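You operate a simulated robot arm through the tools that you are given. There is no shell and no other tool.

The job below is to be done with a simulated robot arm. You get a single attempt, and the scene is never put back.

TASK
Tie two half knots on the knotting board and pull each one tight.
Fine: bobbin over the cords, then the navy slider under; push the handle back between the knots; beads, lever and the other braids stay.

It is judged by the outcome, as a careful person would: the job done as asked, and still so three seconds after it is handed in. It fails if anything else is knocked over, pushed out of place, dropped, spilled or broken.

THE ROBOT
A 6-joint arm with a two-finger parallel gripper, fixed in place. Base frame: the origin is at the foot of the arm, x ahead of it, y to its left, z up; the work surface is at about z = 0.823. Readings come in m, degrees, newtons and seconds.
With the tool pointing down near the work surface it reaches from about 0.24 to 0.64 m from the base axis. Its first joint turns from -66.0 to 66.0 degrees. Payload 2.7 kg.
Tool frame: the origin (TCP) lies between the finger pads and is the grasp point; the fingertips stand 0.023 m ahead of it; z points along the fingers, y is the line along which they close. The gripper opens to 0.094 m. The fingers are 0.038 m wide and 0.01 m thick; the gripper's body (0.054 by 0.096 m) begins 0.039 m behind the TCP.
Orientation is that of the tool frame in the base frame, as a unit quaternion [w, x, y, z]. With the fingers straight down and closing along the base's y, the tool's x points along the base's -x, its y along +y and its z along -z.

THE INTERFACE
- The arm moves only by the tool arm_command. Its argument "series" is one flat list of numbers, 7 for each row, row after row: the shift along the tool's x, y, z in units of 250 mm (1.0 is 250 mm), then the turn, a rotation vector about the tool's x, y, z in units of 120 degrees (1.0 is 120 degrees), then the gripper command, from -1 (fully open) to 1 (shut), values between in proportion. In form: [x, y, z, ax, ay, az, grip, x, y, z, ax, ay, az, grip, ...]. A call has 1 to 20 rows; each row is the pose to reach, as a shift and turn from the pose commanded when the call began, along the tool's axes at that moment. A call with a number of a shift or a turn outside -1 to 1 is refused whole. Each row takes 0.2 s and may step no farther than 0.05 m and 8.6 degrees from the row before; otherwise, or with a gripper value out of range, the whole call is refused. A pose out of reach is approached as far as the arm can. The call stops where the force on the tool passes 80 N (or 10 N more than at its start, if that is more) or the arm is blocked; 0.2 s more then pass. Each finger travels about 0.045 m/s and halts on what it meets, pressing with about 38 N; the grip force reading is that of the motor and also rises with nothing between the fingers. The clock runs only during rows and for 0.2 s after the last one: add rows that repeat a pose to give the fingers time. The reply holds the time, the measured pose of the TCP, the force on the tool along the base axes, the opening and the grip force, in the units named above and with some noise, with the torque about the TCP (base axes, N m) and any sound that the robot's microphone picked up, and new pictures: "pictures" is both (left out), scene, wrist or none.
- Cameras (640 x 400 px; columns grow to the right, rows downward): "scene" is fixed at [0.0765, -0.4364, 1.3904]; the picture's right is [0.74, -0.67, 0.00], its down [-0.43, -0.47, -0.77] and it looks along [0.52, 0.57, -0.64] (base axes); focal length 356 px, centre (320, 200). "wrist" rides on the gripper at [0.087, 0.016, -0.074] in the tool frame; the picture's right is [-0.18, 0.98, 0.00], its down [-0.58, -0.11, -0.81] and it looks along [-0.79, -0.15, 0.59] (tool axes); focal length 243 px, centre (320, 200). There is no depth. A picture from a camera that has moved, and an enlarged one, comes with that camera's place and axes in the base frame and with its lens. The place of the scene camera against the robot may be out by one fixed shift of up to 0.012 m in any direction.
- inspect(camera, box): a new picture of the part [left, top, right, bottom] of that camera's present view, enlarged. No time passes.
- close_job(): hands the job in; it is judged then, once.

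Places have to be worked out from the pictures, the camera data and where the tool is seen. Open the gripper and draw the arm clear of the work before you hand the job in, unless the task says otherwise.

The tools are called by a JSON object that holds its "op" and its "data". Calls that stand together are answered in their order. arm_command: Moves the arm, as the interface text tells. Its arguments: {"type":"object","properties":{"series":{"type":"array"},"pictures":{"type":"string","enum":["both","scene","wrist","none"]}},"required":["series"]} The other tools are called the same way: inspect (camera, box) takes an enlarged picture of a part of a camera's view; close_job () hands the job in.

At the start:

```text
time: 0.0
position: [0.4231, 0.0019, 1.0582]
orientation: [0.0, 0.001, 1.0, 0.001]
wrist_force: [-0.5, -1.2, 0.2]
moment: [0.0, -0.02, 0.05]
gripper_width: 0.094
grip_force: 0.1
```

scene: 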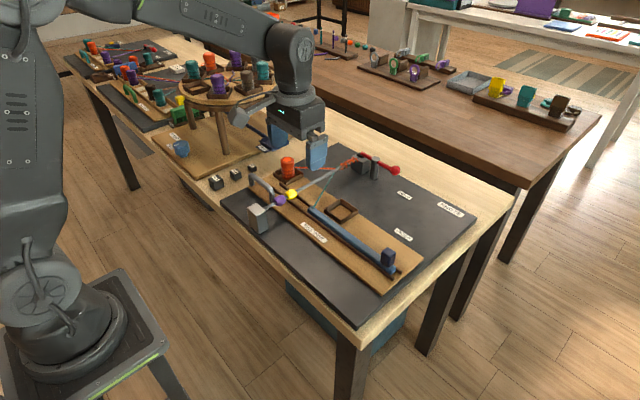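
wrist: 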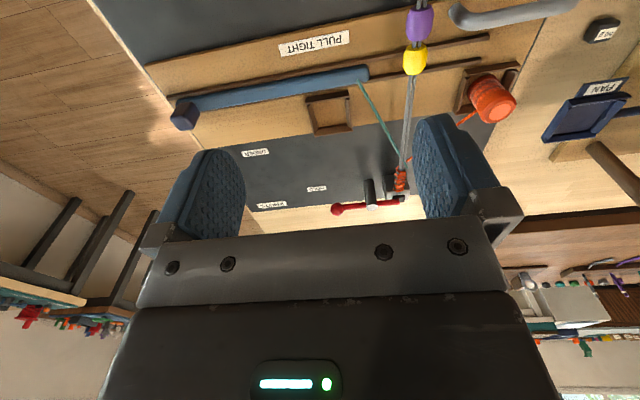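

I'll start by looking closely at the knotting board in both cameras to work out what each part is.

{"op": "inspect", "data": {"camera": "scene", "box": [200, 130, 360, 230]}}

{"op": "inspect", "data": {"camera": "scene", "box": [320, 140, 480, 310]}}

{"op": "inspect", "data": {"camera": "wrist", "box": [300, 0, 640, 220]}}

{"op": "inspect", "data": {"camera": "wrist", "box": [120, 0, 440, 220]}}

```text
4.00 times, centred on (280, 180) of scene
camera zoom: at [0.0765, -0.4364, 1.3904], right [0.74, -0.67, 0.0], down [-0.43, -0.47, -0.77], along [0.52, 0.57, -0.64], focal length 1426 px, centre (480, 280)
```

zoom: 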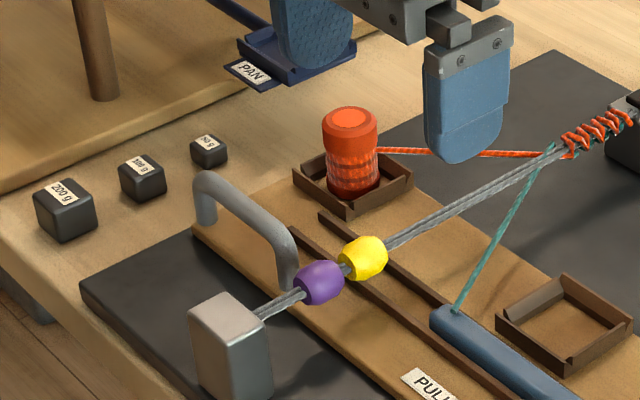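

```text
2.35 times, centred on (400, 225) of scene
camera zoom: at [0.0765, -0.4364, 1.3904], right [0.74, -0.67, 0.0], down [-0.43, -0.47, -0.77], along [0.52, 0.57, -0.64], focal length 839 px, centre (132, 141)
```

zoom: 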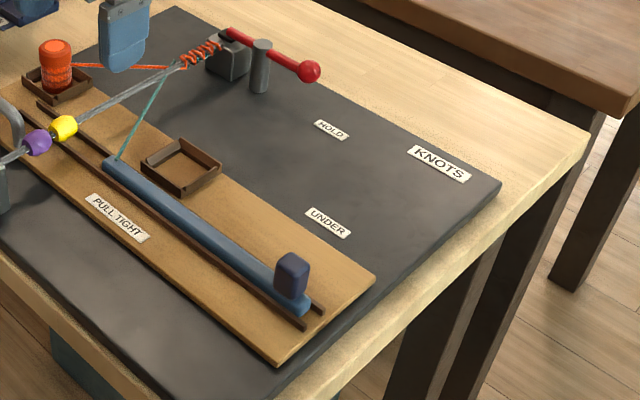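

```text
1.82 times, centred on (470, 110) of wrist
camera zoom: at [0.335, 0.0189, 1.1327], right [0.18, 0.98, 0.0], down [0.58, -0.11, 0.81], along [0.79, -0.15, -0.59], focal length 441 px, centre (47, 364)
```

zoom: 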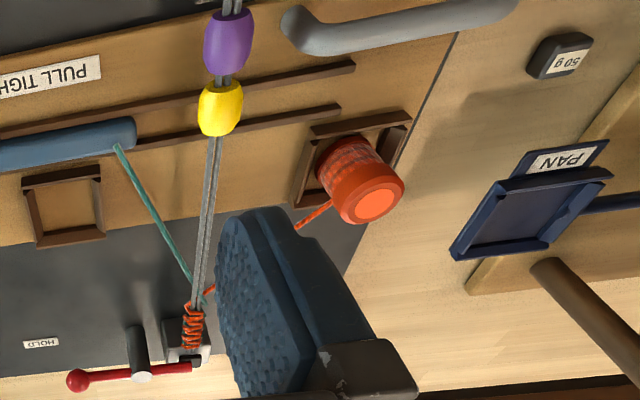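

```text
1.82 times, centred on (280, 110) of wrist
camera zoom: at [0.335, 0.0189, 1.1327], right [0.18, 0.98, 0.0], down [0.58, -0.11, 0.81], along [0.79, -0.15, -0.59], focal length 441 px, centre (393, 364)
```

zoom: 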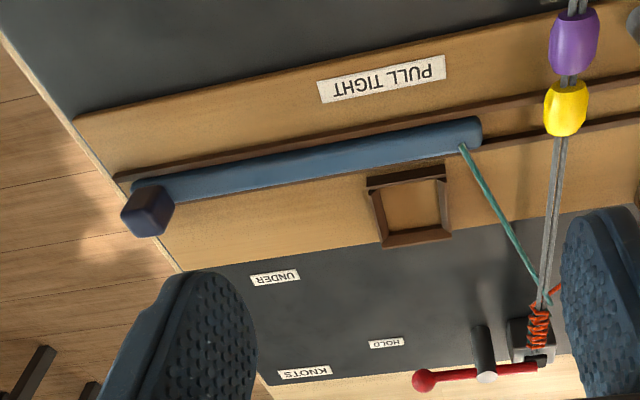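

The scene shows orange bobbin in a left tray at about (0.513, 0.170), an empty tray at about (0.53, -0.007), cords running along x near y≈0.08, the blue slider bar with navy knob near (0.493, -0.178), and the grey U-handle near (0.437, 0.17) on the brown carriage. I'll move high above the bobbin with the gripper open to refine these positions.

{"op": "arm_command", "data": {"series": [-0.045, 0.084, 0.019, 0, 0, 0, -1, -0.09, 0.168, 0.038, 0, 0, 0, -1, -0.135, 0.252, 0.057, 0, 0, 0, -1, -0.18, 0.336, 0.076, 0, 0, 0, -1, -0.225, 0.42, 0.095, 0, 0, 0, -1, -0.27, 0.504, 0.114, 0, 0, 0, -1, -0.315, 0.588, 0.133, 0, 0, 0, -1, -0.36, 0.672, 0.152, 0, 0, 0, -1, -0.36, 0.672, 0.152, 0, 0, 0, -1], "pictures": "both"}}

```text
time: 2.0
position: [0.5096, 0.1682, 1.0201]
orientation: [0.0, 0.0, 1.0, 0.001]
wrist_force: [0.3, -0.1, -0.8]
moment: [0.0, 0.0, 0.01]
gripper_width: 0.0942
grip_force: 0.0
camera wrist: at [0.4245, 0.1865, 1.0947], right [0.18, 0.98, 0.0], down [0.58, -0.11, 0.81], along [0.79, -0.15, -0.59], focal length 243 px, centre (320, 200)
```

scene: 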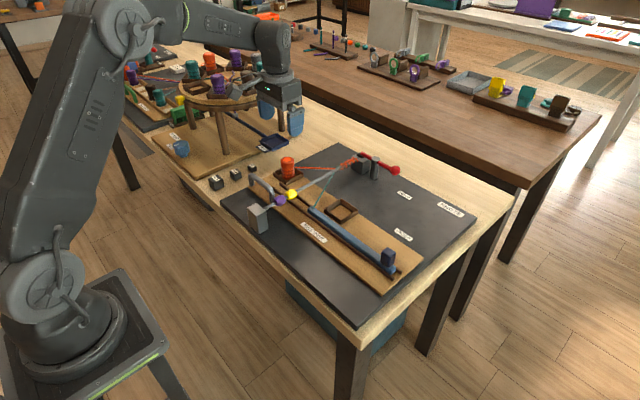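
wrist: 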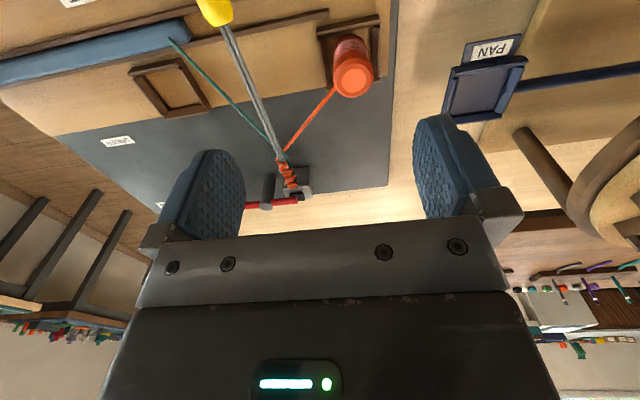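

The bobbin shows slightly right of column 320, i.e. a bit more +y than the tool. I'll enlarge both views to measure the bobbin, tray, and cords.

{"op": "inspect", "data": {"camera": "wrist", "box": [240, 0, 420, 120]}}

{"op": "inspect", "data": {"camera": "scene", "box": [210, 145, 410, 270]}}

{"op": "inspect", "data": {"camera": "wrist", "box": [80, 0, 340, 220]}}

```text
3.33 times, centred on (330, 60) of wrist
camera zoom: at [0.4245, 0.1865, 1.0947], right [0.18, 0.98, 0.0], down [0.58, -0.11, 0.81], along [0.79, -0.15, -0.59], focal length 809 px, centre (287, 667)
```

zoom: 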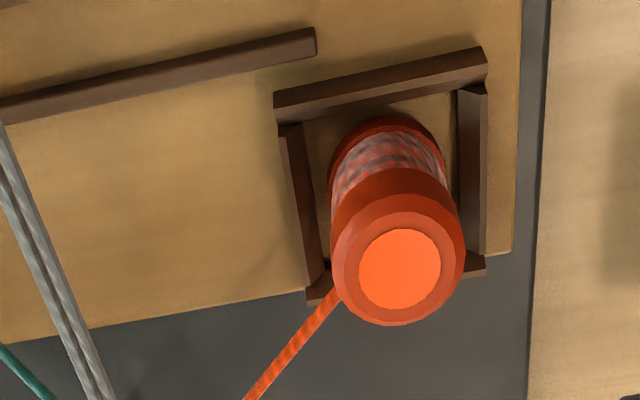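

```text
3.20 times, centred on (310, 208) of scene
camera zoom: at [0.0765, -0.4364, 1.3904], right [0.74, -0.67, 0.0], down [-0.43, -0.47, -0.77], along [0.52, 0.57, -0.64], focal length 1141 px, centre (352, 176)
```

zoom: 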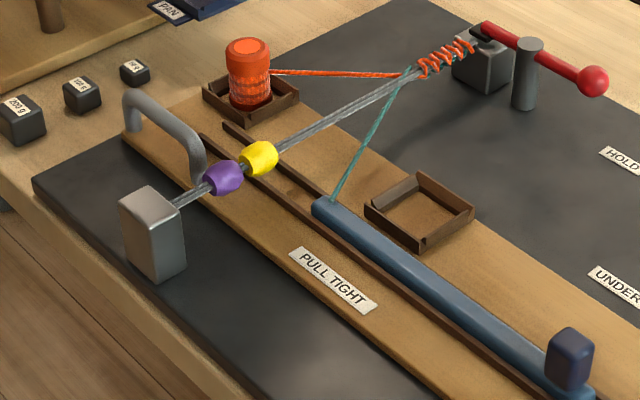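

```text
1.82 times, centred on (210, 110) of wrist
camera zoom: at [0.4245, 0.1865, 1.0947], right [0.18, 0.98, 0.0], down [0.58, -0.11, 0.81], along [0.79, -0.15, -0.59], focal length 441 px, centre (520, 364)
```

zoom: 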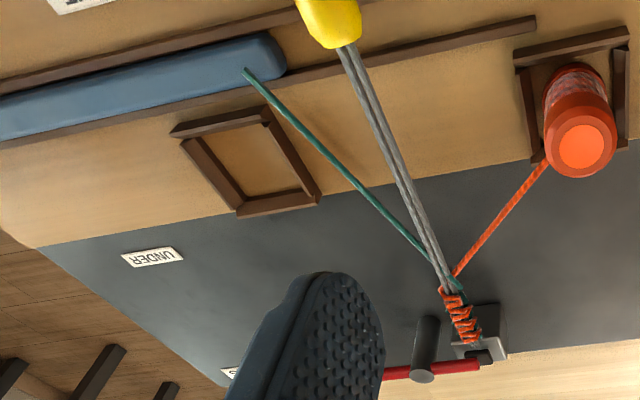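

Triangulating both views puts the bobbin top near (0.54, 0.195, 0.875–0.885). I'll move above it and slightly lower to refine before descending.

{"op": "arm_command", "data": {"series": [-0.033, 0.033, 0.053, 0, 0, 0, -1, -0.066, 0.066, 0.106, 0, 0, 0, -1, -0.1, 0.1, 0.16, 0, 0, 0, -1, -0.1, 0.1, 0.16, 0, 0, 0, -1], "pictures": "both"}}

{"op": "inspect", "data": {"camera": "wrist", "box": [240, 0, 420, 120]}}

```text
time: 3.0
position: [0.5366, 0.1937, 0.98]
orientation: [0.0, 0.0, 1.0, 0.001]
wrist_force: [0.2, -0.1, -0.9]
moment: [-0.01, 0.02, 0.0]
gripper_width: 0.0939
grip_force: 0.1
camera wrist: at [0.4495, 0.211, 1.0544], right [0.18, 0.98, 0.0], down [0.58, -0.11, 0.81], along [0.79, -0.15, -0.59], focal length 243 px, centre (320, 200)
```

scene: 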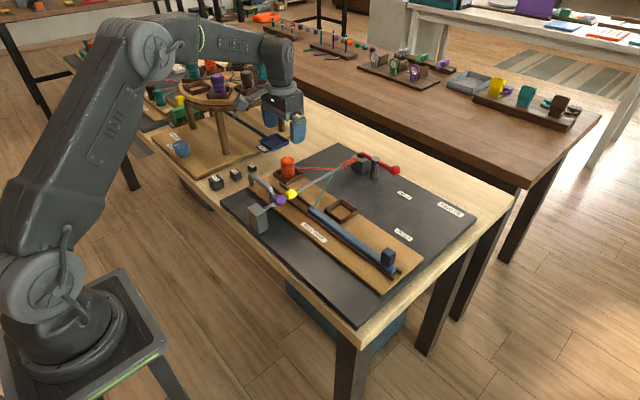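
wrist: 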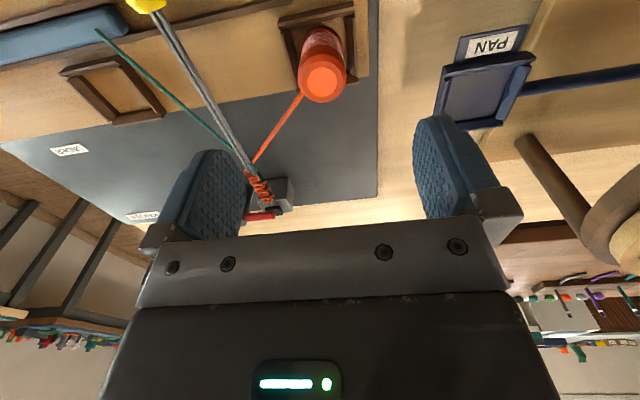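

```text
3.33 times, centred on (330, 60) of wrist
camera zoom: at [0.4495, 0.211, 1.0544], right [0.18, 0.98, 0.0], down [0.58, -0.11, 0.81], along [0.79, -0.15, -0.59], focal length 809 px, centre (287, 667)
```

zoom: 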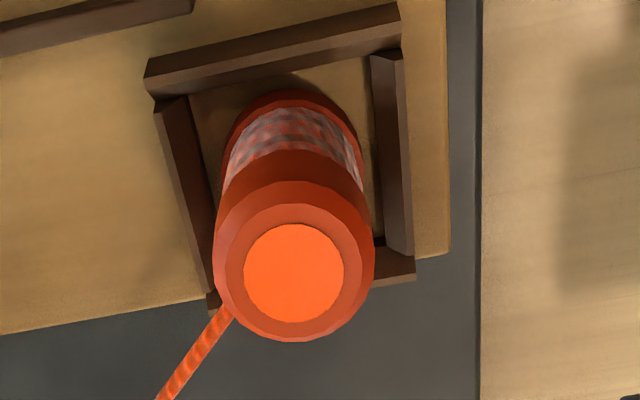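

Triangulation from three wrist views gives the bobbin top at about (0.539, 0.195, 0.880), base about 0.835, diameter about 36 mm; cords sit at z≈0.86, y≈0.098. I descend straight over it, keeping fingertips above the tray walls.

{"op": "arm_command", "data": {"series": [0.002, 0, 0.05, 0, 0, 0, -1, 0.004, 0, 0.1, 0, 0, 0, -1, 0.006, 0, 0.15, 0, 0, 0, -1, 0.008, 0, 0.2, 0, 0, 0, -1, 0.01, 0, 0.25, 0, 0, 0, -1, 0.012, 0, 0.29, 0, 0, 0, -1, 0.012, 0, 0.33, 0, 0, 0, -1, 0.012, 0, 0.33, 0, 0, 0, -1], "pictures": "both"}}

{"op": "inspect", "data": {"camera": "scene", "box": [240, 120, 340, 200]}}

```text
time: 4.8
position: [0.5333, 0.1945, 0.8988]
orientation: [0.0, 0.0, 1.0, 0.001]
wrist_force: [-0.2, -0.5, -0.4]
moment: [-0.01, -0.02, 0.01]
gripper_width: 0.0941
grip_force: 0.0
camera wrist: at [0.4469, 0.2121, 0.9735], right [0.18, 0.98, 0.0], down [0.58, -0.11, 0.81], along [0.79, -0.15, -0.59], focal length 243 px, centre (320, 200)
```

scene: 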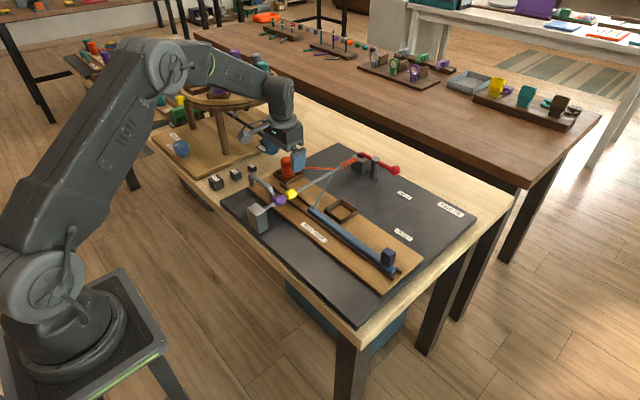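
wrist: 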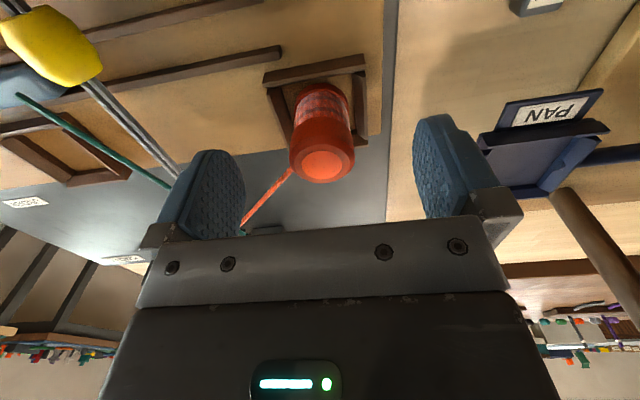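

```text
5.00 times, centred on (290, 160) of scene
camera zoom: at [0.0765, -0.4364, 1.3904], right [0.74, -0.67, 0.0], down [-0.43, -0.47, -0.77], along [0.52, 0.57, -0.64], focal length 1782 px, centre (470, 400)
```

zoom: 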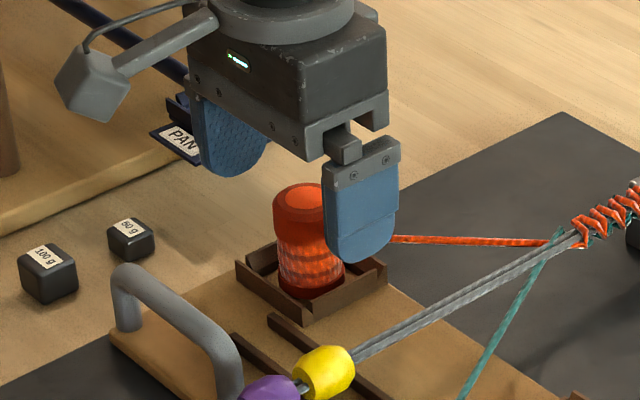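

The bobbin is centred between the fingers (column 322), and the fingertips will stay above the tray rim. I descend the last 2 cm and close on its upper part.

{"op": "arm_command", "data": {"series": [0, 0, 0.03, 0, 0, 0, -1, 0, 0, 0.06, 0, 0, 0, -1, 0, 0, 0.083, 0, 0, 0, -1, 0, 0, 0.083, 0, 0, 0, -1, 0, 0, 0.083, 0, 0, 0, 1, 0, 0, 0.083, 0, 0, 0, 1, 0, 0, 0.083, 0, 0, 0, 1, 0, 0, 0.083, 0, 0, 0, 1, 0, 0, 0.083, 0, 0, 0, 1, 0, 0, 0.083, 0, 0, 0, 1], "pictures": "both"}}

{"op": "inspect", "data": {"camera": "scene", "box": [240, 120, 340, 200]}}

```text
time: 7.0
position: [0.5344, 0.1956, 0.8778]
orientation: [0.001, 0.0, 1.0, 0.0]
wrist_force: [-0.4, 1.3, 0.4]
moment: [-0.02, -0.02, 0.01]
gripper_width: 0.0347
grip_force: 38.6
camera wrist: at [0.4468, 0.2124, 0.9518], right [0.18, 0.98, 0.0], down [0.58, -0.11, 0.81], along [0.79, -0.15, -0.59], focal length 243 px, centre (320, 200)
```

scene: 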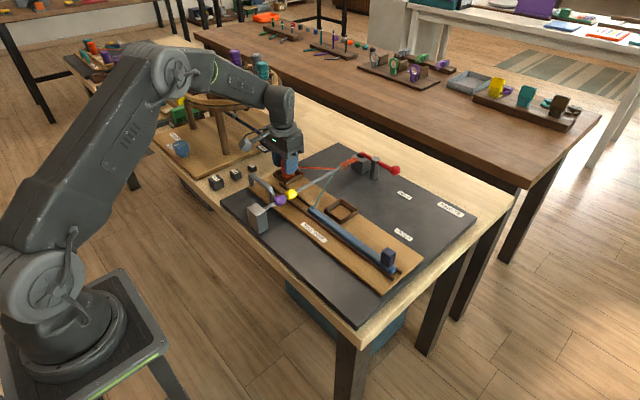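
wrist: 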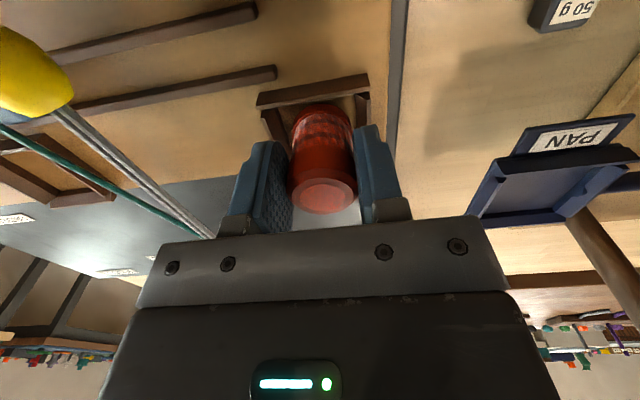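

```text
5.00 times, centred on (290, 160) of scene
camera zoom: at [0.0765, -0.4364, 1.3904], right [0.74, -0.67, 0.0], down [-0.43, -0.47, -0.77], along [0.52, 0.57, -0.64], focal length 1782 px, centre (470, 400)
```

zoom: 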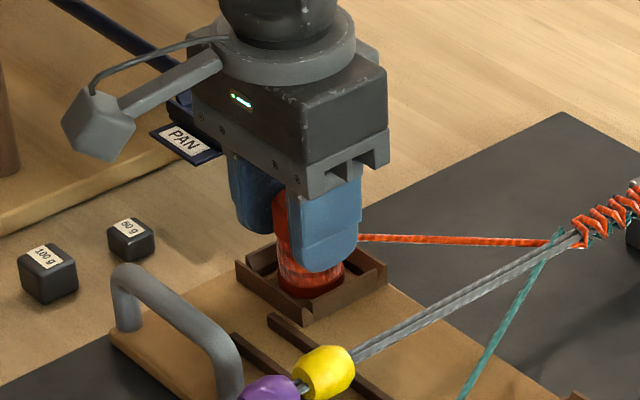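

Gripped at 34.7 mm with 38 N. I lift 9 cm and carry the bobbin over the cords toward the right tray, then check before lowering.

{"op": "arm_command", "data": {"series": [0, 0, -0.05, 0, 0, 0, 1, 0, 0, -0.11, 0, 0, 0, 1, 0, 0, -0.17, 0, 0, 0, 1, 0, 0, -0.23, 0, 0, 0, 1, 0, 0, -0.29, 0, 0, 0, 1, 0, 0, -0.35, 0, 0, 0, 1, 0, -0.07, -0.36, 0, 0, 0, 1, 0, -0.14, -0.36, 0, 0, 0, 1, 0, -0.21, -0.36, 0, 0, 0, 1, 0, -0.28, -0.36, 0, 0, 0, 1, 0, -0.35, -0.36, 0, 0, 0, 1, 0, -0.42, -0.36, 0, 0, 0, 1, 0, -0.49, -0.36, 0, 0, 0, 1, 0, -0.56, -0.36, 0, 0, 0, 1, 0, -0.63, -0.36, 0, 0, 0, 1, 0, -0.7, -0.36, 0, 0, 0, 1, 0, -0.775, -0.36, 0, 0, 0, 1, 0, -0.775, -0.36, 0, 0, 0, 1], "pictures": "both"}}

{"op": "inspect", "data": {"camera": "wrist", "box": [240, 0, 420, 200]}}

{"op": "inspect", "data": {"camera": "scene", "box": [240, 120, 420, 240]}}

```text
time: 10.8
position: [0.5339, 0.0011, 0.9663]
orientation: [0.0, 0.001, 1.0, 0.001]
wrist_force: [0.1, -0.3, -0.7]
moment: [-0.03, -0.03, 0.0]
gripper_width: 0.0349
grip_force: 37.9
camera wrist: at [0.4473, 0.0172, 1.0397], right [0.18, 0.98, 0.0], down [0.58, -0.11, 0.81], along [0.79, -0.15, -0.59], focal length 243 px, centre (320, 200)
```

scene: 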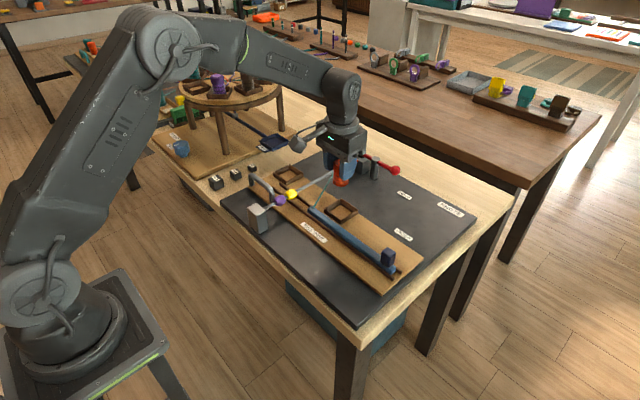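
wrist: 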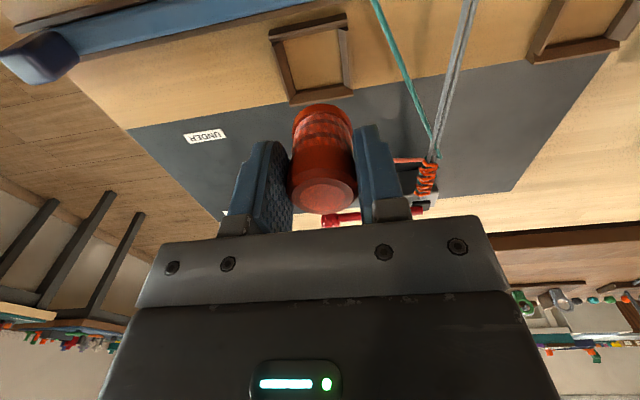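

```text
2.00 times, centred on (330, 100) of wrist
camera zoom: at [0.4473, 0.0172, 1.0397], right [0.18, 0.98, 0.0], down [0.58, -0.11, 0.81], along [0.79, -0.15, -0.59], focal length 485 px, centre (300, 400)
```

zoom: 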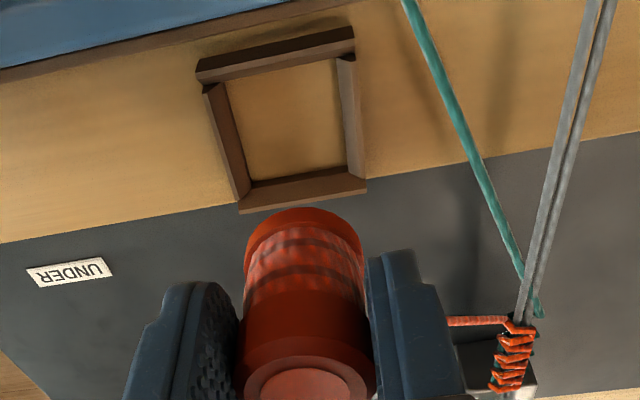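

```text
3.33 times, centred on (330, 180) of scene
camera zoom: at [0.0765, -0.4364, 1.3904], right [0.74, -0.67, 0.0], down [-0.43, -0.47, -0.77], along [0.52, 0.57, -0.64], focal length 1188 px, centre (287, 267)
```

zoom: 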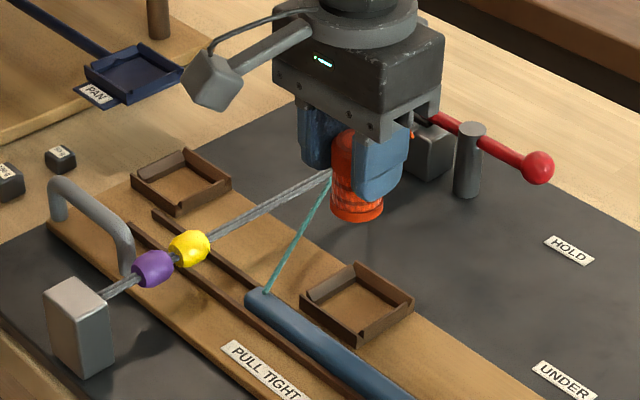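

The bobbin is over the right side, held firmly. The tray centre works out to about (0.534, -0.004), so I shift 4 mm in -y and lower partway to verify.

{"op": "arm_command", "data": {"series": [0.002, -0.008, 0.04, 0, 0, 0, 1, 0.004, -0.016, 0.08, 0, 0, 0, 1, 0.004, -0.016, 0.12, 0, 0, 0, 1, 0.004, -0.016, 0.16, 0, 0, 0, 1, 0.004, -0.016, 0.2, 0, 0, 0, 1, 0.004, -0.016, 0.24, 0, 0, 0, 1, 0.004, -0.016, 0.24, 0, 0, 0, 1], "pictures": "both"}}

{"op": "inspect", "data": {"camera": "wrist", "box": [240, 0, 420, 200]}}

{"op": "inspect", "data": {"camera": "scene", "box": [270, 130, 420, 240]}}

```text
time: 12.4
position: [0.5332, -0.0009, 0.9075]
orientation: [0.001, -0.001, 1.0, 0.001]
wrist_force: [0.0, 0.4, -0.5]
moment: [0.01, 0.01, 0.05]
gripper_width: 0.035
grip_force: 37.5
camera wrist: at [0.4465, 0.0147, 0.9808], right [0.18, 0.98, 0.0], down [0.58, -0.11, 0.81], along [0.79, -0.15, -0.59], focal length 243 px, centre (320, 200)
```

scene: 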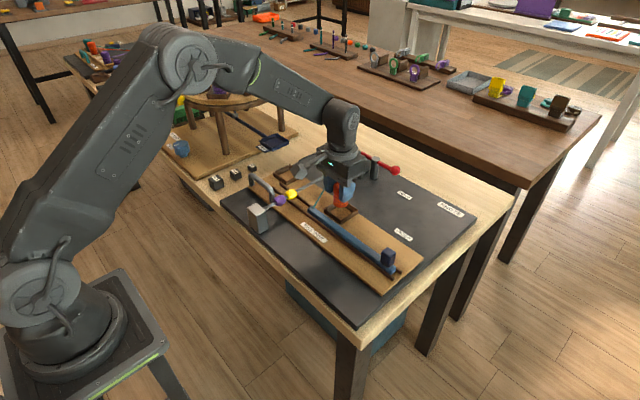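
wrist: 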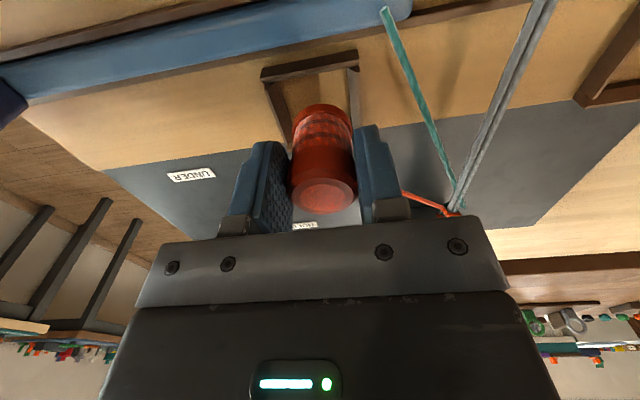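

```text
2.00 times, centred on (330, 100) of wrist
camera zoom: at [0.4465, 0.0147, 0.9808], right [0.18, 0.98, 0.0], down [0.58, -0.11, 0.81], along [0.79, -0.15, -0.59], focal length 485 px, centre (300, 400)
```

zoom: 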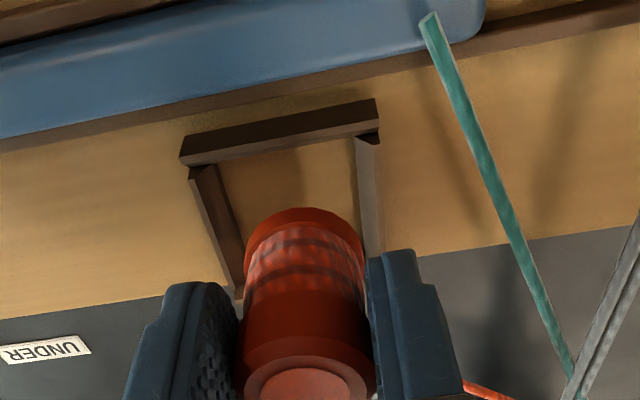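

```text
3.64 times, centred on (345, 185) of scene
camera zoom: at [0.0765, -0.4364, 1.3904], right [0.74, -0.67, 0.0], down [-0.43, -0.47, -0.77], along [0.52, 0.57, -0.64], focal length 1296 px, centre (229, 254)
```

zoom: 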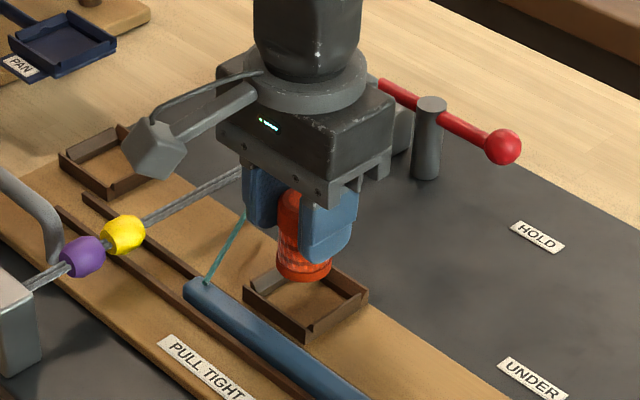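

The bobbin is nearly over the tray; inner tray spans about x 0.512–0.556, y -0.0245–0.0195, so I shift 3 mm back in x and 1 mm in y. I lower until just seated, then open only to about 58 mm so the finger does not touch the green braid.

{"op": "arm_command", "data": {"series": [0.006, -0.002, 0.01, 0, 0, 0, 1, 0.012, -0.004, 0.02, 0, 0, 0, 1, 0.012, -0.004, 0.045, 0, 0, 0, 1, 0.012, -0.004, 0.07, 0, 0, 0, 1, 0.012, -0.004, 0.09, 0, 0, 0, 1, 0.012, -0.004, 0.104, 0, 0, 0, 1, 0.012, -0.004, 0.114, 0, 0, 0, 1, 0.012, -0.004, 0.114, 0, 0, 0, 1], "pictures": "both"}}

{"op": "inspect", "data": {"camera": "wrist", "box": [240, 0, 420, 200]}}

{"op": "inspect", "data": {"camera": "scene", "box": [270, 130, 420, 240]}}

```text
time: 14.2
position: [0.53, -0.0029, 0.8798]
orientation: [0.0, 0.0, 1.0, 0.001]
wrist_force: [-0.2, -0.3, -0.8]
moment: [-0.01, 0.01, 0.0]
gripper_width: 0.0345
grip_force: 37.8
camera wrist: at [0.4435, 0.0139, 0.9528], right [0.18, 0.98, 0.0], down [0.58, -0.11, 0.81], along [0.79, -0.15, -0.59], focal length 243 px, centre (320, 200)
```

scene: 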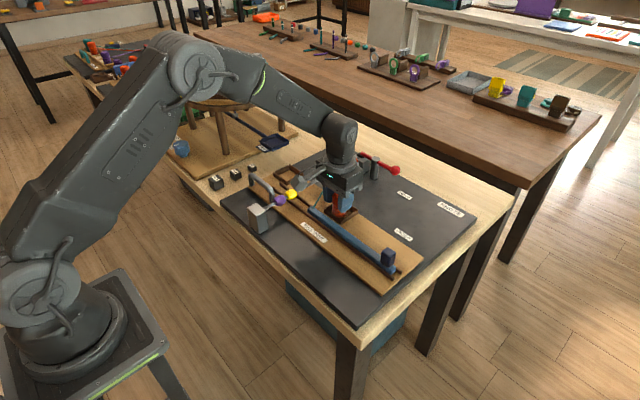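
wrist: 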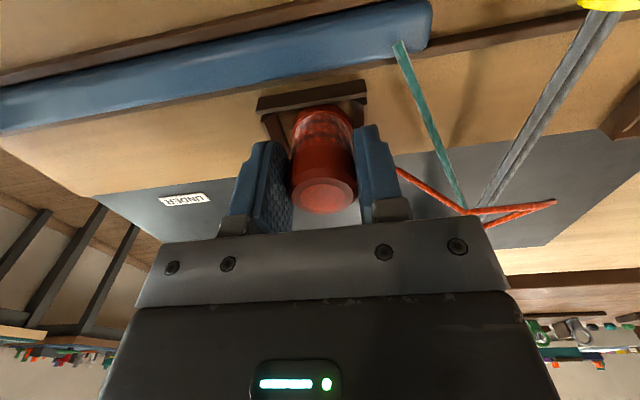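

```text
2.00 times, centred on (330, 100) of wrist
camera zoom: at [0.4435, 0.0139, 0.9528], right [0.18, 0.98, 0.0], down [0.58, -0.11, 0.81], along [0.79, -0.15, -0.59], focal length 485 px, centre (300, 400)
```

zoom: 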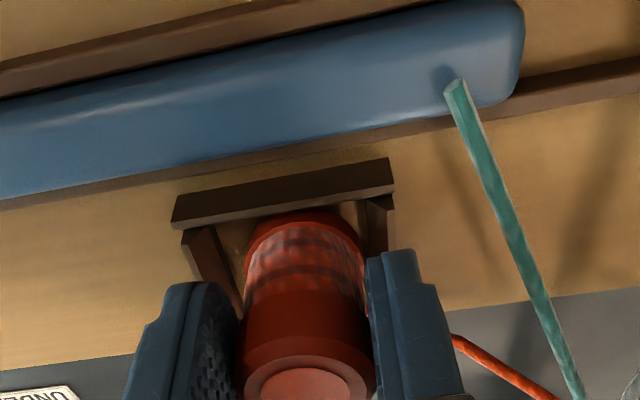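

```text
3.64 times, centred on (345, 185) of scene
camera zoom: at [0.0765, -0.4364, 1.3904], right [0.74, -0.67, 0.0], down [-0.43, -0.47, -0.77], along [0.52, 0.57, -0.64], focal length 1296 px, centre (229, 254)
```

zoom: 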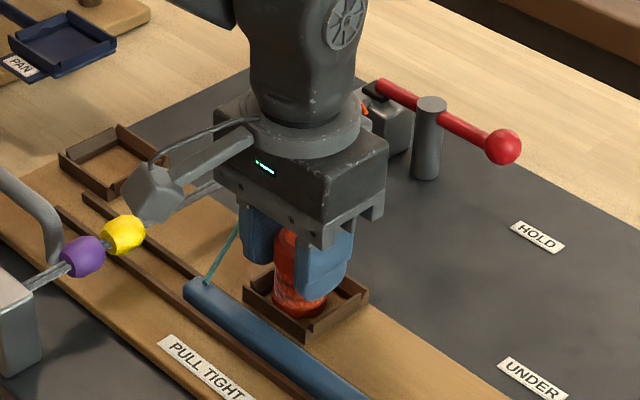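

The bobbin is inside the tray about 1–2 mm above the floor, and the orange thread now loops over the cords. I lower 2 mm more, open partially, and rise straight up.

{"op": "arm_command", "data": {"series": [0, 0, 0.004, 0, 0, 0, 1, 0, 0, 0.008, 0, 0, 0, 1, 0, 0, 0.008, 0, 0, 0, 0.1, 0, 0, 0.008, 0, 0, 0, -0.234, 0, 0, 0.008, 0, 0, 0, -0.234, 0, 0, 0.008, 0, 0, 0, -0.234, 0, 0, 0.008, 0, 0, 0, -0.234], "pictures": "both"}}

{"op": "inspect", "data": {"camera": "wrist", "box": [240, 0, 420, 200]}}

```text
time: 15.8
position: [0.5311, -0.0041, 0.8763]
orientation: [0.001, 0.0, 1.0, 0.001]
wrist_force: [0.1, 0.0, -0.2]
moment: [-0.01, 0.01, -0.02]
gripper_width: 0.0577
grip_force: 0.1
camera wrist: at [0.4436, 0.0131, 0.9507], right [0.18, 0.98, 0.0], down [0.58, -0.11, 0.81], along [0.79, -0.15, -0.59], focal length 243 px, centre (320, 200)
```

scene: 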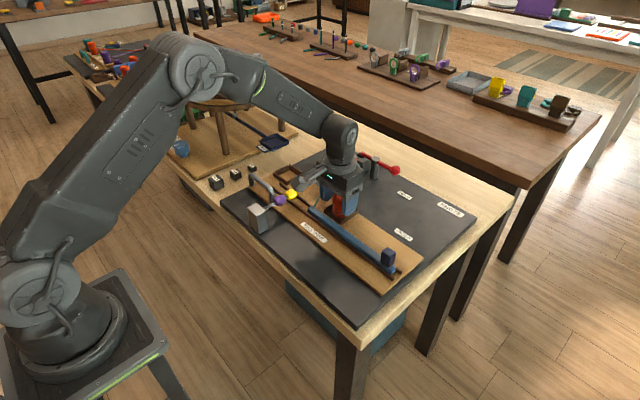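
wrist: 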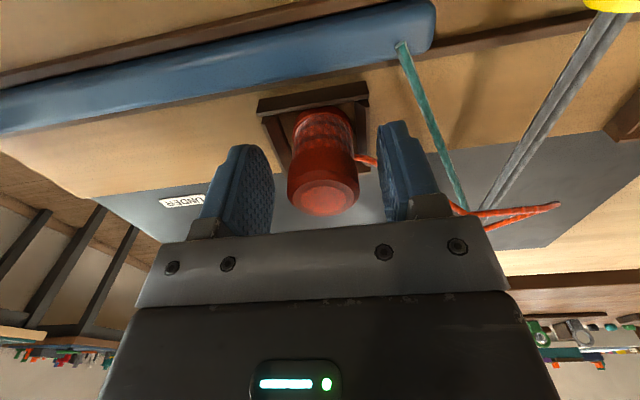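

```text
2.00 times, centred on (330, 100) of wrist
camera zoom: at [0.4436, 0.0131, 0.9507], right [0.18, 0.98, 0.0], down [0.58, -0.11, 0.81], along [0.79, -0.15, -0.59], focal length 485 px, centre (300, 400)
```

zoom: 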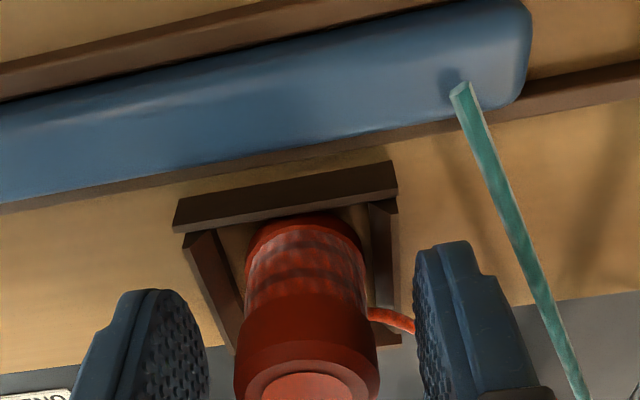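

The bobbin stands free in the right tray, fingers open around it with no contact force. I rise straight up, then move toward the navy knob at about (0.49, -0.18) at safe height.

{"op": "arm_command", "data": {"series": [0, 0, -0.04, 0, 0, 0, -0.234, 0, 0, -0.1, 0, 0, 0, -0.234, 0, 0, -0.18, 0, 0, 0, -0.234, 0, 0, -0.26, 0, 0, 0, -0.234, 0, 0, -0.34, 0, 0, 0, -0.234, 0, 0, -0.42, 0, 0, 0, -0.234, 0.03, -0.12, -0.45, 0, 0, 0, -0.234, 0.06, -0.24, -0.45, 0, 0, 0, -0.234, 0.09, -0.36, -0.45, 0, 0, 0, -0.234, 0.12, -0.48, -0.45, 0, 0, 0, -0.234, 0.15, -0.6, -0.45, 0, 0, 0, -0.234, 0.16, -0.7, -0.45, 0, 0, 0, -0.234, 0.16, -0.7, -0.45, 0, 0, 0, -0.234], "pictures": "both"}}

{"op": "inspect", "data": {"camera": "wrist", "box": [200, 0, 500, 200]}}

{"op": "inspect", "data": {"camera": "scene", "box": [240, 130, 420, 280]}}

```text
time: 18.6
position: [0.4905, -0.1783, 0.9886]
orientation: [0.001, 0.0, 1.0, 0.0]
wrist_force: [0.2, 0.0, 0.7]
moment: [-0.01, 0.03, -0.02]
gripper_width: 0.0579
grip_force: 0.1
camera wrist: at [0.4032, -0.1616, 1.062], right [0.18, 0.98, 0.0], down [0.58, -0.11, 0.81], along [0.79, -0.15, -0.59], focal length 243 px, centre (320, 200)
```

scene: 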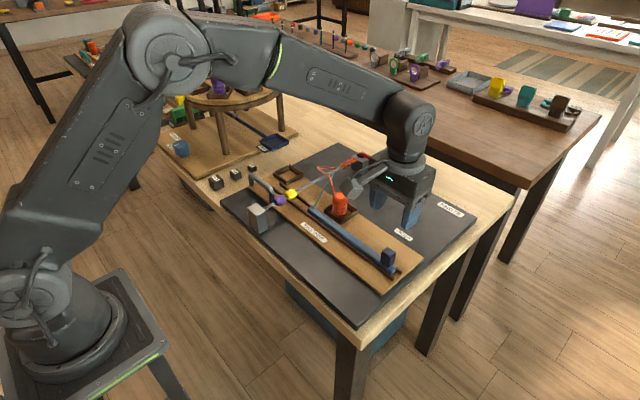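
wrist: 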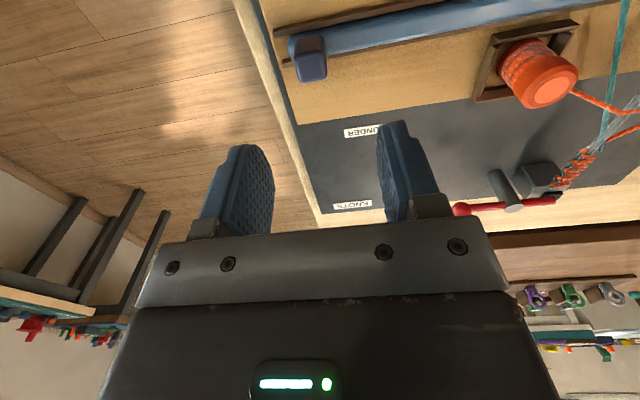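

```text
2.00 times, centred on (350, 100) of wrist
camera zoom: at [0.4032, -0.1616, 1.062], right [0.18, 0.98, 0.0], down [0.58, -0.11, 0.81], along [0.79, -0.15, -0.59], focal length 485 px, centre (260, 400)
```

zoom: 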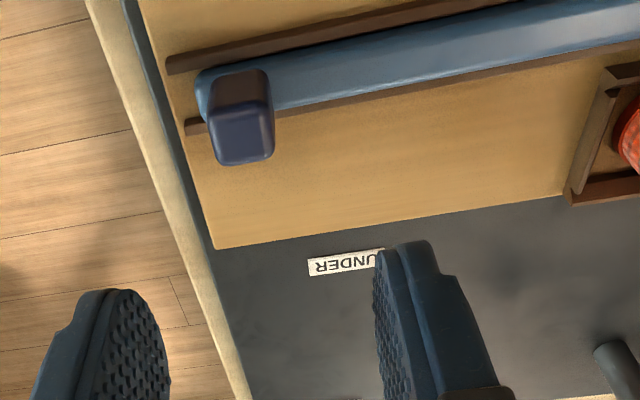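

```text
2.67 times, centred on (330, 205) of scene
camera zoom: at [0.0765, -0.4364, 1.3904], right [0.74, -0.67, 0.0], down [-0.43, -0.47, -0.77], along [0.52, 0.57, -0.64], focal length 951 px, centre (293, 187)
```

zoom: 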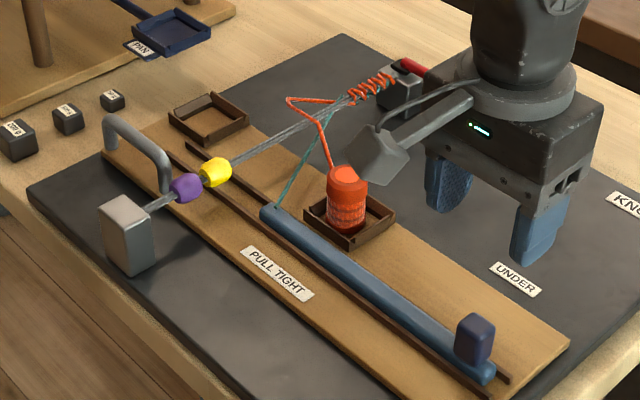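

The bobbin is upright in the right tray with the orange thread looped over the cords. The navy knob top is at about (0.486, -0.183, 0.877), 21 mm wide; I descend over it with fingers straddling it in y and verify before going down fully.

{"op": "arm_command", "data": {"series": [0.005, -0.005, 0.06, 0, 0, 0, -0.234, 0.01, -0.01, 0.12, 0, 0, 0, -0.234, 0.0164, -0.0166, 0.18, 0, 0, 0, -0.234, 0.0164, -0.0166, 0.24, 0, 0, 0, -0.234, 0.0164, -0.0166, 0.3, 0, 0, 0, -0.234, 0.0164, -0.0166, 0.33, 0, 0, 0, -0.234, 0.0164, -0.0166, 0.33, 0, 0, 0, -0.234], "pictures": "both"}}

{"op": "inspect", "data": {"camera": "wrist", "box": [220, 60, 420, 230]}}

{"op": "inspect", "data": {"camera": "scene", "box": [320, 180, 450, 280]}}

```text
time: 20.2
position: [0.4856, -0.1832, 0.9052]
orientation: [0.001, 0.0, 1.0, 0.001]
wrist_force: [-0.6, 0.2, -0.2]
moment: [-0.04, 0.02, 0.03]
gripper_width: 0.058
grip_force: 0.0
camera wrist: at [0.399, -0.1664, 0.9803], right [0.18, 0.98, 0.0], down [0.58, -0.11, 0.81], along [0.79, -0.15, -0.59], focal length 243 px, centre (320, 200)
```

scene: 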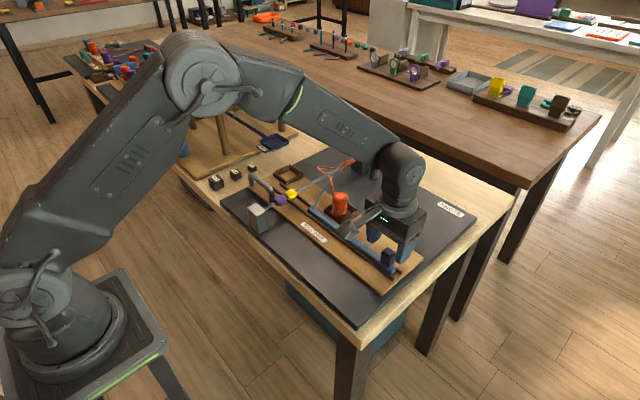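
wrist: 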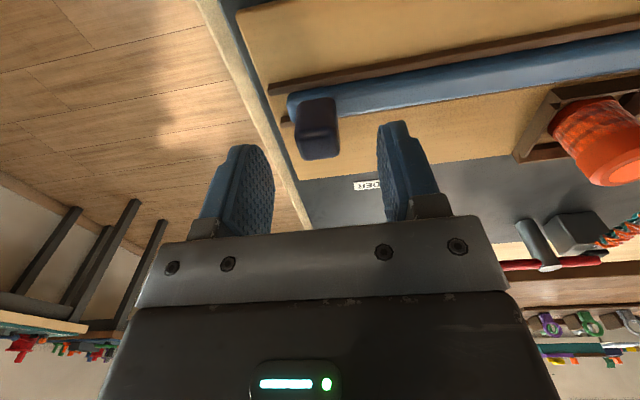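

```text
2.35 times, centred on (320, 145) of wrist
camera zoom: at [0.399, -0.1664, 0.9803], right [0.18, 0.98, 0.0], down [0.58, -0.11, 0.81], along [0.79, -0.15, -0.59], focal length 571 px, centre (320, 329)
```

zoom: 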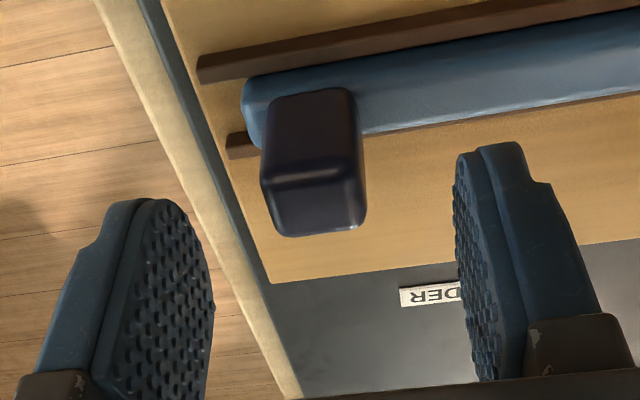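

```text
4.00 times, centred on (385, 230) of scene
camera zoom: at [0.0765, -0.4364, 1.3904], right [0.74, -0.67, 0.0], down [-0.43, -0.47, -0.77], along [0.52, 0.57, -0.64], focal length 1426 px, centre (60, 80)
```

zoom: 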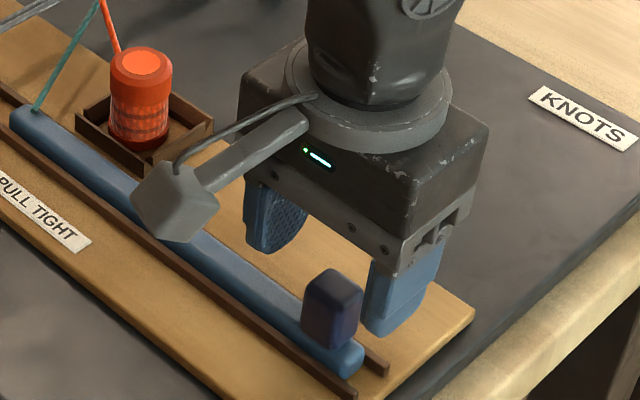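

The knob sits centred on the tool axis (x≈0.487, y≈-0.184). I descend to z≈0.879 (fingertips about 5 mm above the bar) and close on the knob.

{"op": "arm_command", "data": {"series": [0, -0.004, 0.03, 0, 0, 0, -0.234, 0, -0.004, 0.06, 0, 0, 0, -0.234, 0, -0.004, 0.085, 0, 0, 0, -0.234, 0, -0.004, 0.106, 0, 0, 0, -0.234, 0, -0.004, 0.106, 0, 0, 0, -0.234, 0, -0.004, 0.106, 0, 0, 0, 0.4, 0, -0.004, 0.106, 0, 0, 0, 0.7, 0, -0.004, 0.106, 0, 0, 0, 1, 0, -0.004, 0.106, 0, 0, 0, 1, 0, -0.004, 0.106, 0, 0, 0, 1, 0, -0.004, 0.106, 0, 0, 0, 1], "pictures": "both"}}

{"op": "inspect", "data": {"camera": "scene", "box": [320, 180, 450, 280]}}

{"op": "inspect", "data": {"camera": "wrist", "box": [220, 60, 420, 230]}}

```text
time: 22.6
position: [0.4858, -0.1833, 0.8799]
orientation: [0.0, 0.0, 1.0, 0.0]
wrist_force: [0.5, -1.4, -2.8]
moment: [-0.13, -0.12, -0.02]
gripper_width: 0.0236
grip_force: 45.0
camera wrist: at [0.3993, -0.1667, 0.9547], right [0.18, 0.98, 0.0], down [0.58, -0.11, 0.81], along [0.79, -0.15, -0.59], focal length 243 px, centre (320, 200)
```

scene: 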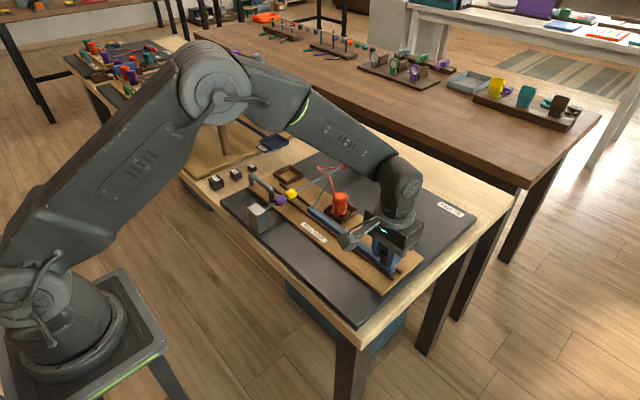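
wrist: 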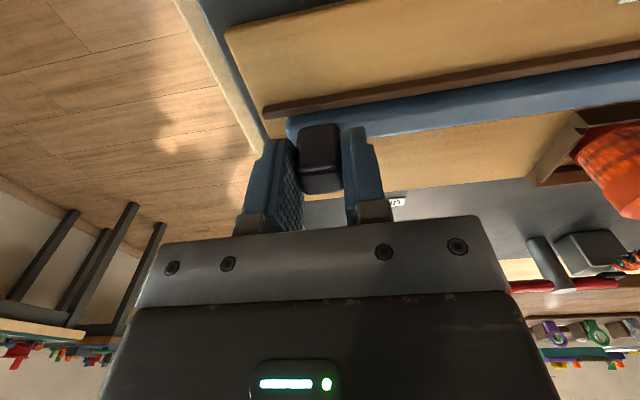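

```text
4.00 times, centred on (385, 230) of scene
camera zoom: at [0.0765, -0.4365, 1.3904], right [0.74, -0.67, 0.0], down [-0.43, -0.47, -0.77], along [0.52, 0.57, -0.64], focal length 1426 px, centre (60, 80)
```

zoom: 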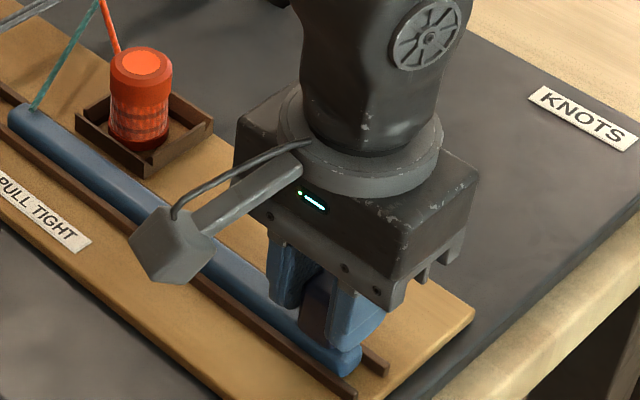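

```text
2.35 times, centred on (320, 145) of wrist
camera zoom: at [0.3993, -0.1667, 0.9547], right [0.18, 0.98, 0.0], down [0.58, -0.11, 0.81], along [0.79, -0.15, -0.59], focal length 571 px, centre (320, 329)
```

zoom: 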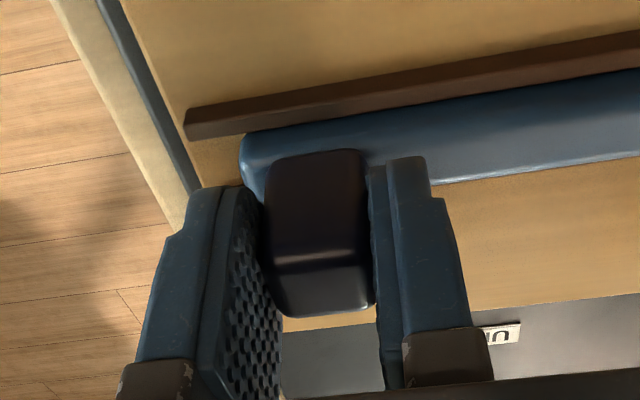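

The knob is gripped (23.6 mm). I slide it in +y slowly for the first 8 cm, watching the force.

{"op": "arm_command", "data": {"series": [0, 0.03, 0, 0, 0, 0, 1, 0, 0.07, 0, 0, 0, 0, 1, 0, 0.11, 0, 0, 0, 0, 1, 0, 0.15, 0, 0, 0, 0, 1, 0, 0.19, 0, 0, 0, 0, 1, 0, 0.23, 0, 0, 0, 0, 1, 0, 0.27, 0, 0, 0, 0, 1, 0, 0.31, 0, 0, 0, 0, 1, 0, 0.32, 0, 0, 0, 0, 1], "pictures": "both"}}

{"op": "inspect", "data": {"camera": "scene", "box": [240, 130, 420, 260]}}

```text
time: 24.6
position: [0.4859, -0.1037, 0.8812]
orientation: [0.0, -0.001, 1.0, 0.001]
wrist_force: [-14.0, -1.0, 18.1]
moment: [-0.08, -0.11, -0.12]
gripper_width: 0.0235
grip_force: 44.9
camera wrist: at [0.3995, -0.0868, 0.9547], right [0.18, 0.98, 0.0], down [0.58, -0.11, 0.81], along [0.79, -0.15, -0.59], focal length 243 px, centre (320, 200)
```

scene: 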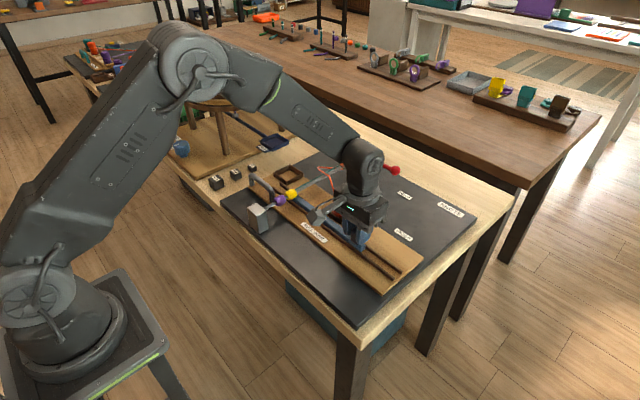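
wrist: 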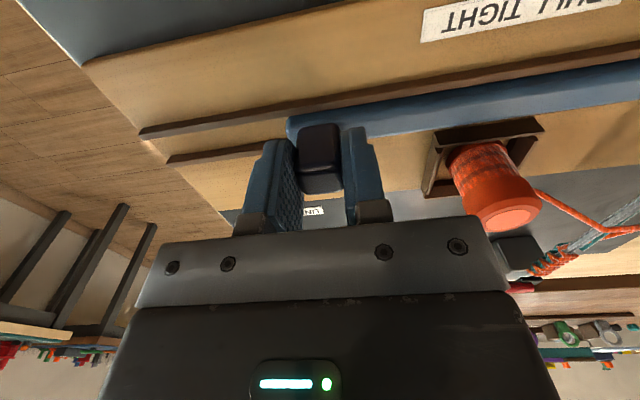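

```text
3.08 times, centred on (330, 195) of scene
camera zoom: at [0.0759, -0.4364, 1.3905], right [0.74, -0.67, 0.0], down [-0.43, -0.47, -0.77], along [0.52, 0.57, -0.64], focal length 1097 px, centre (289, 215)
```

zoom: 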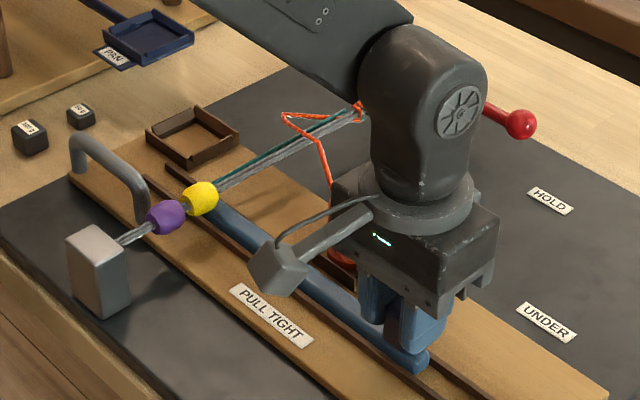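

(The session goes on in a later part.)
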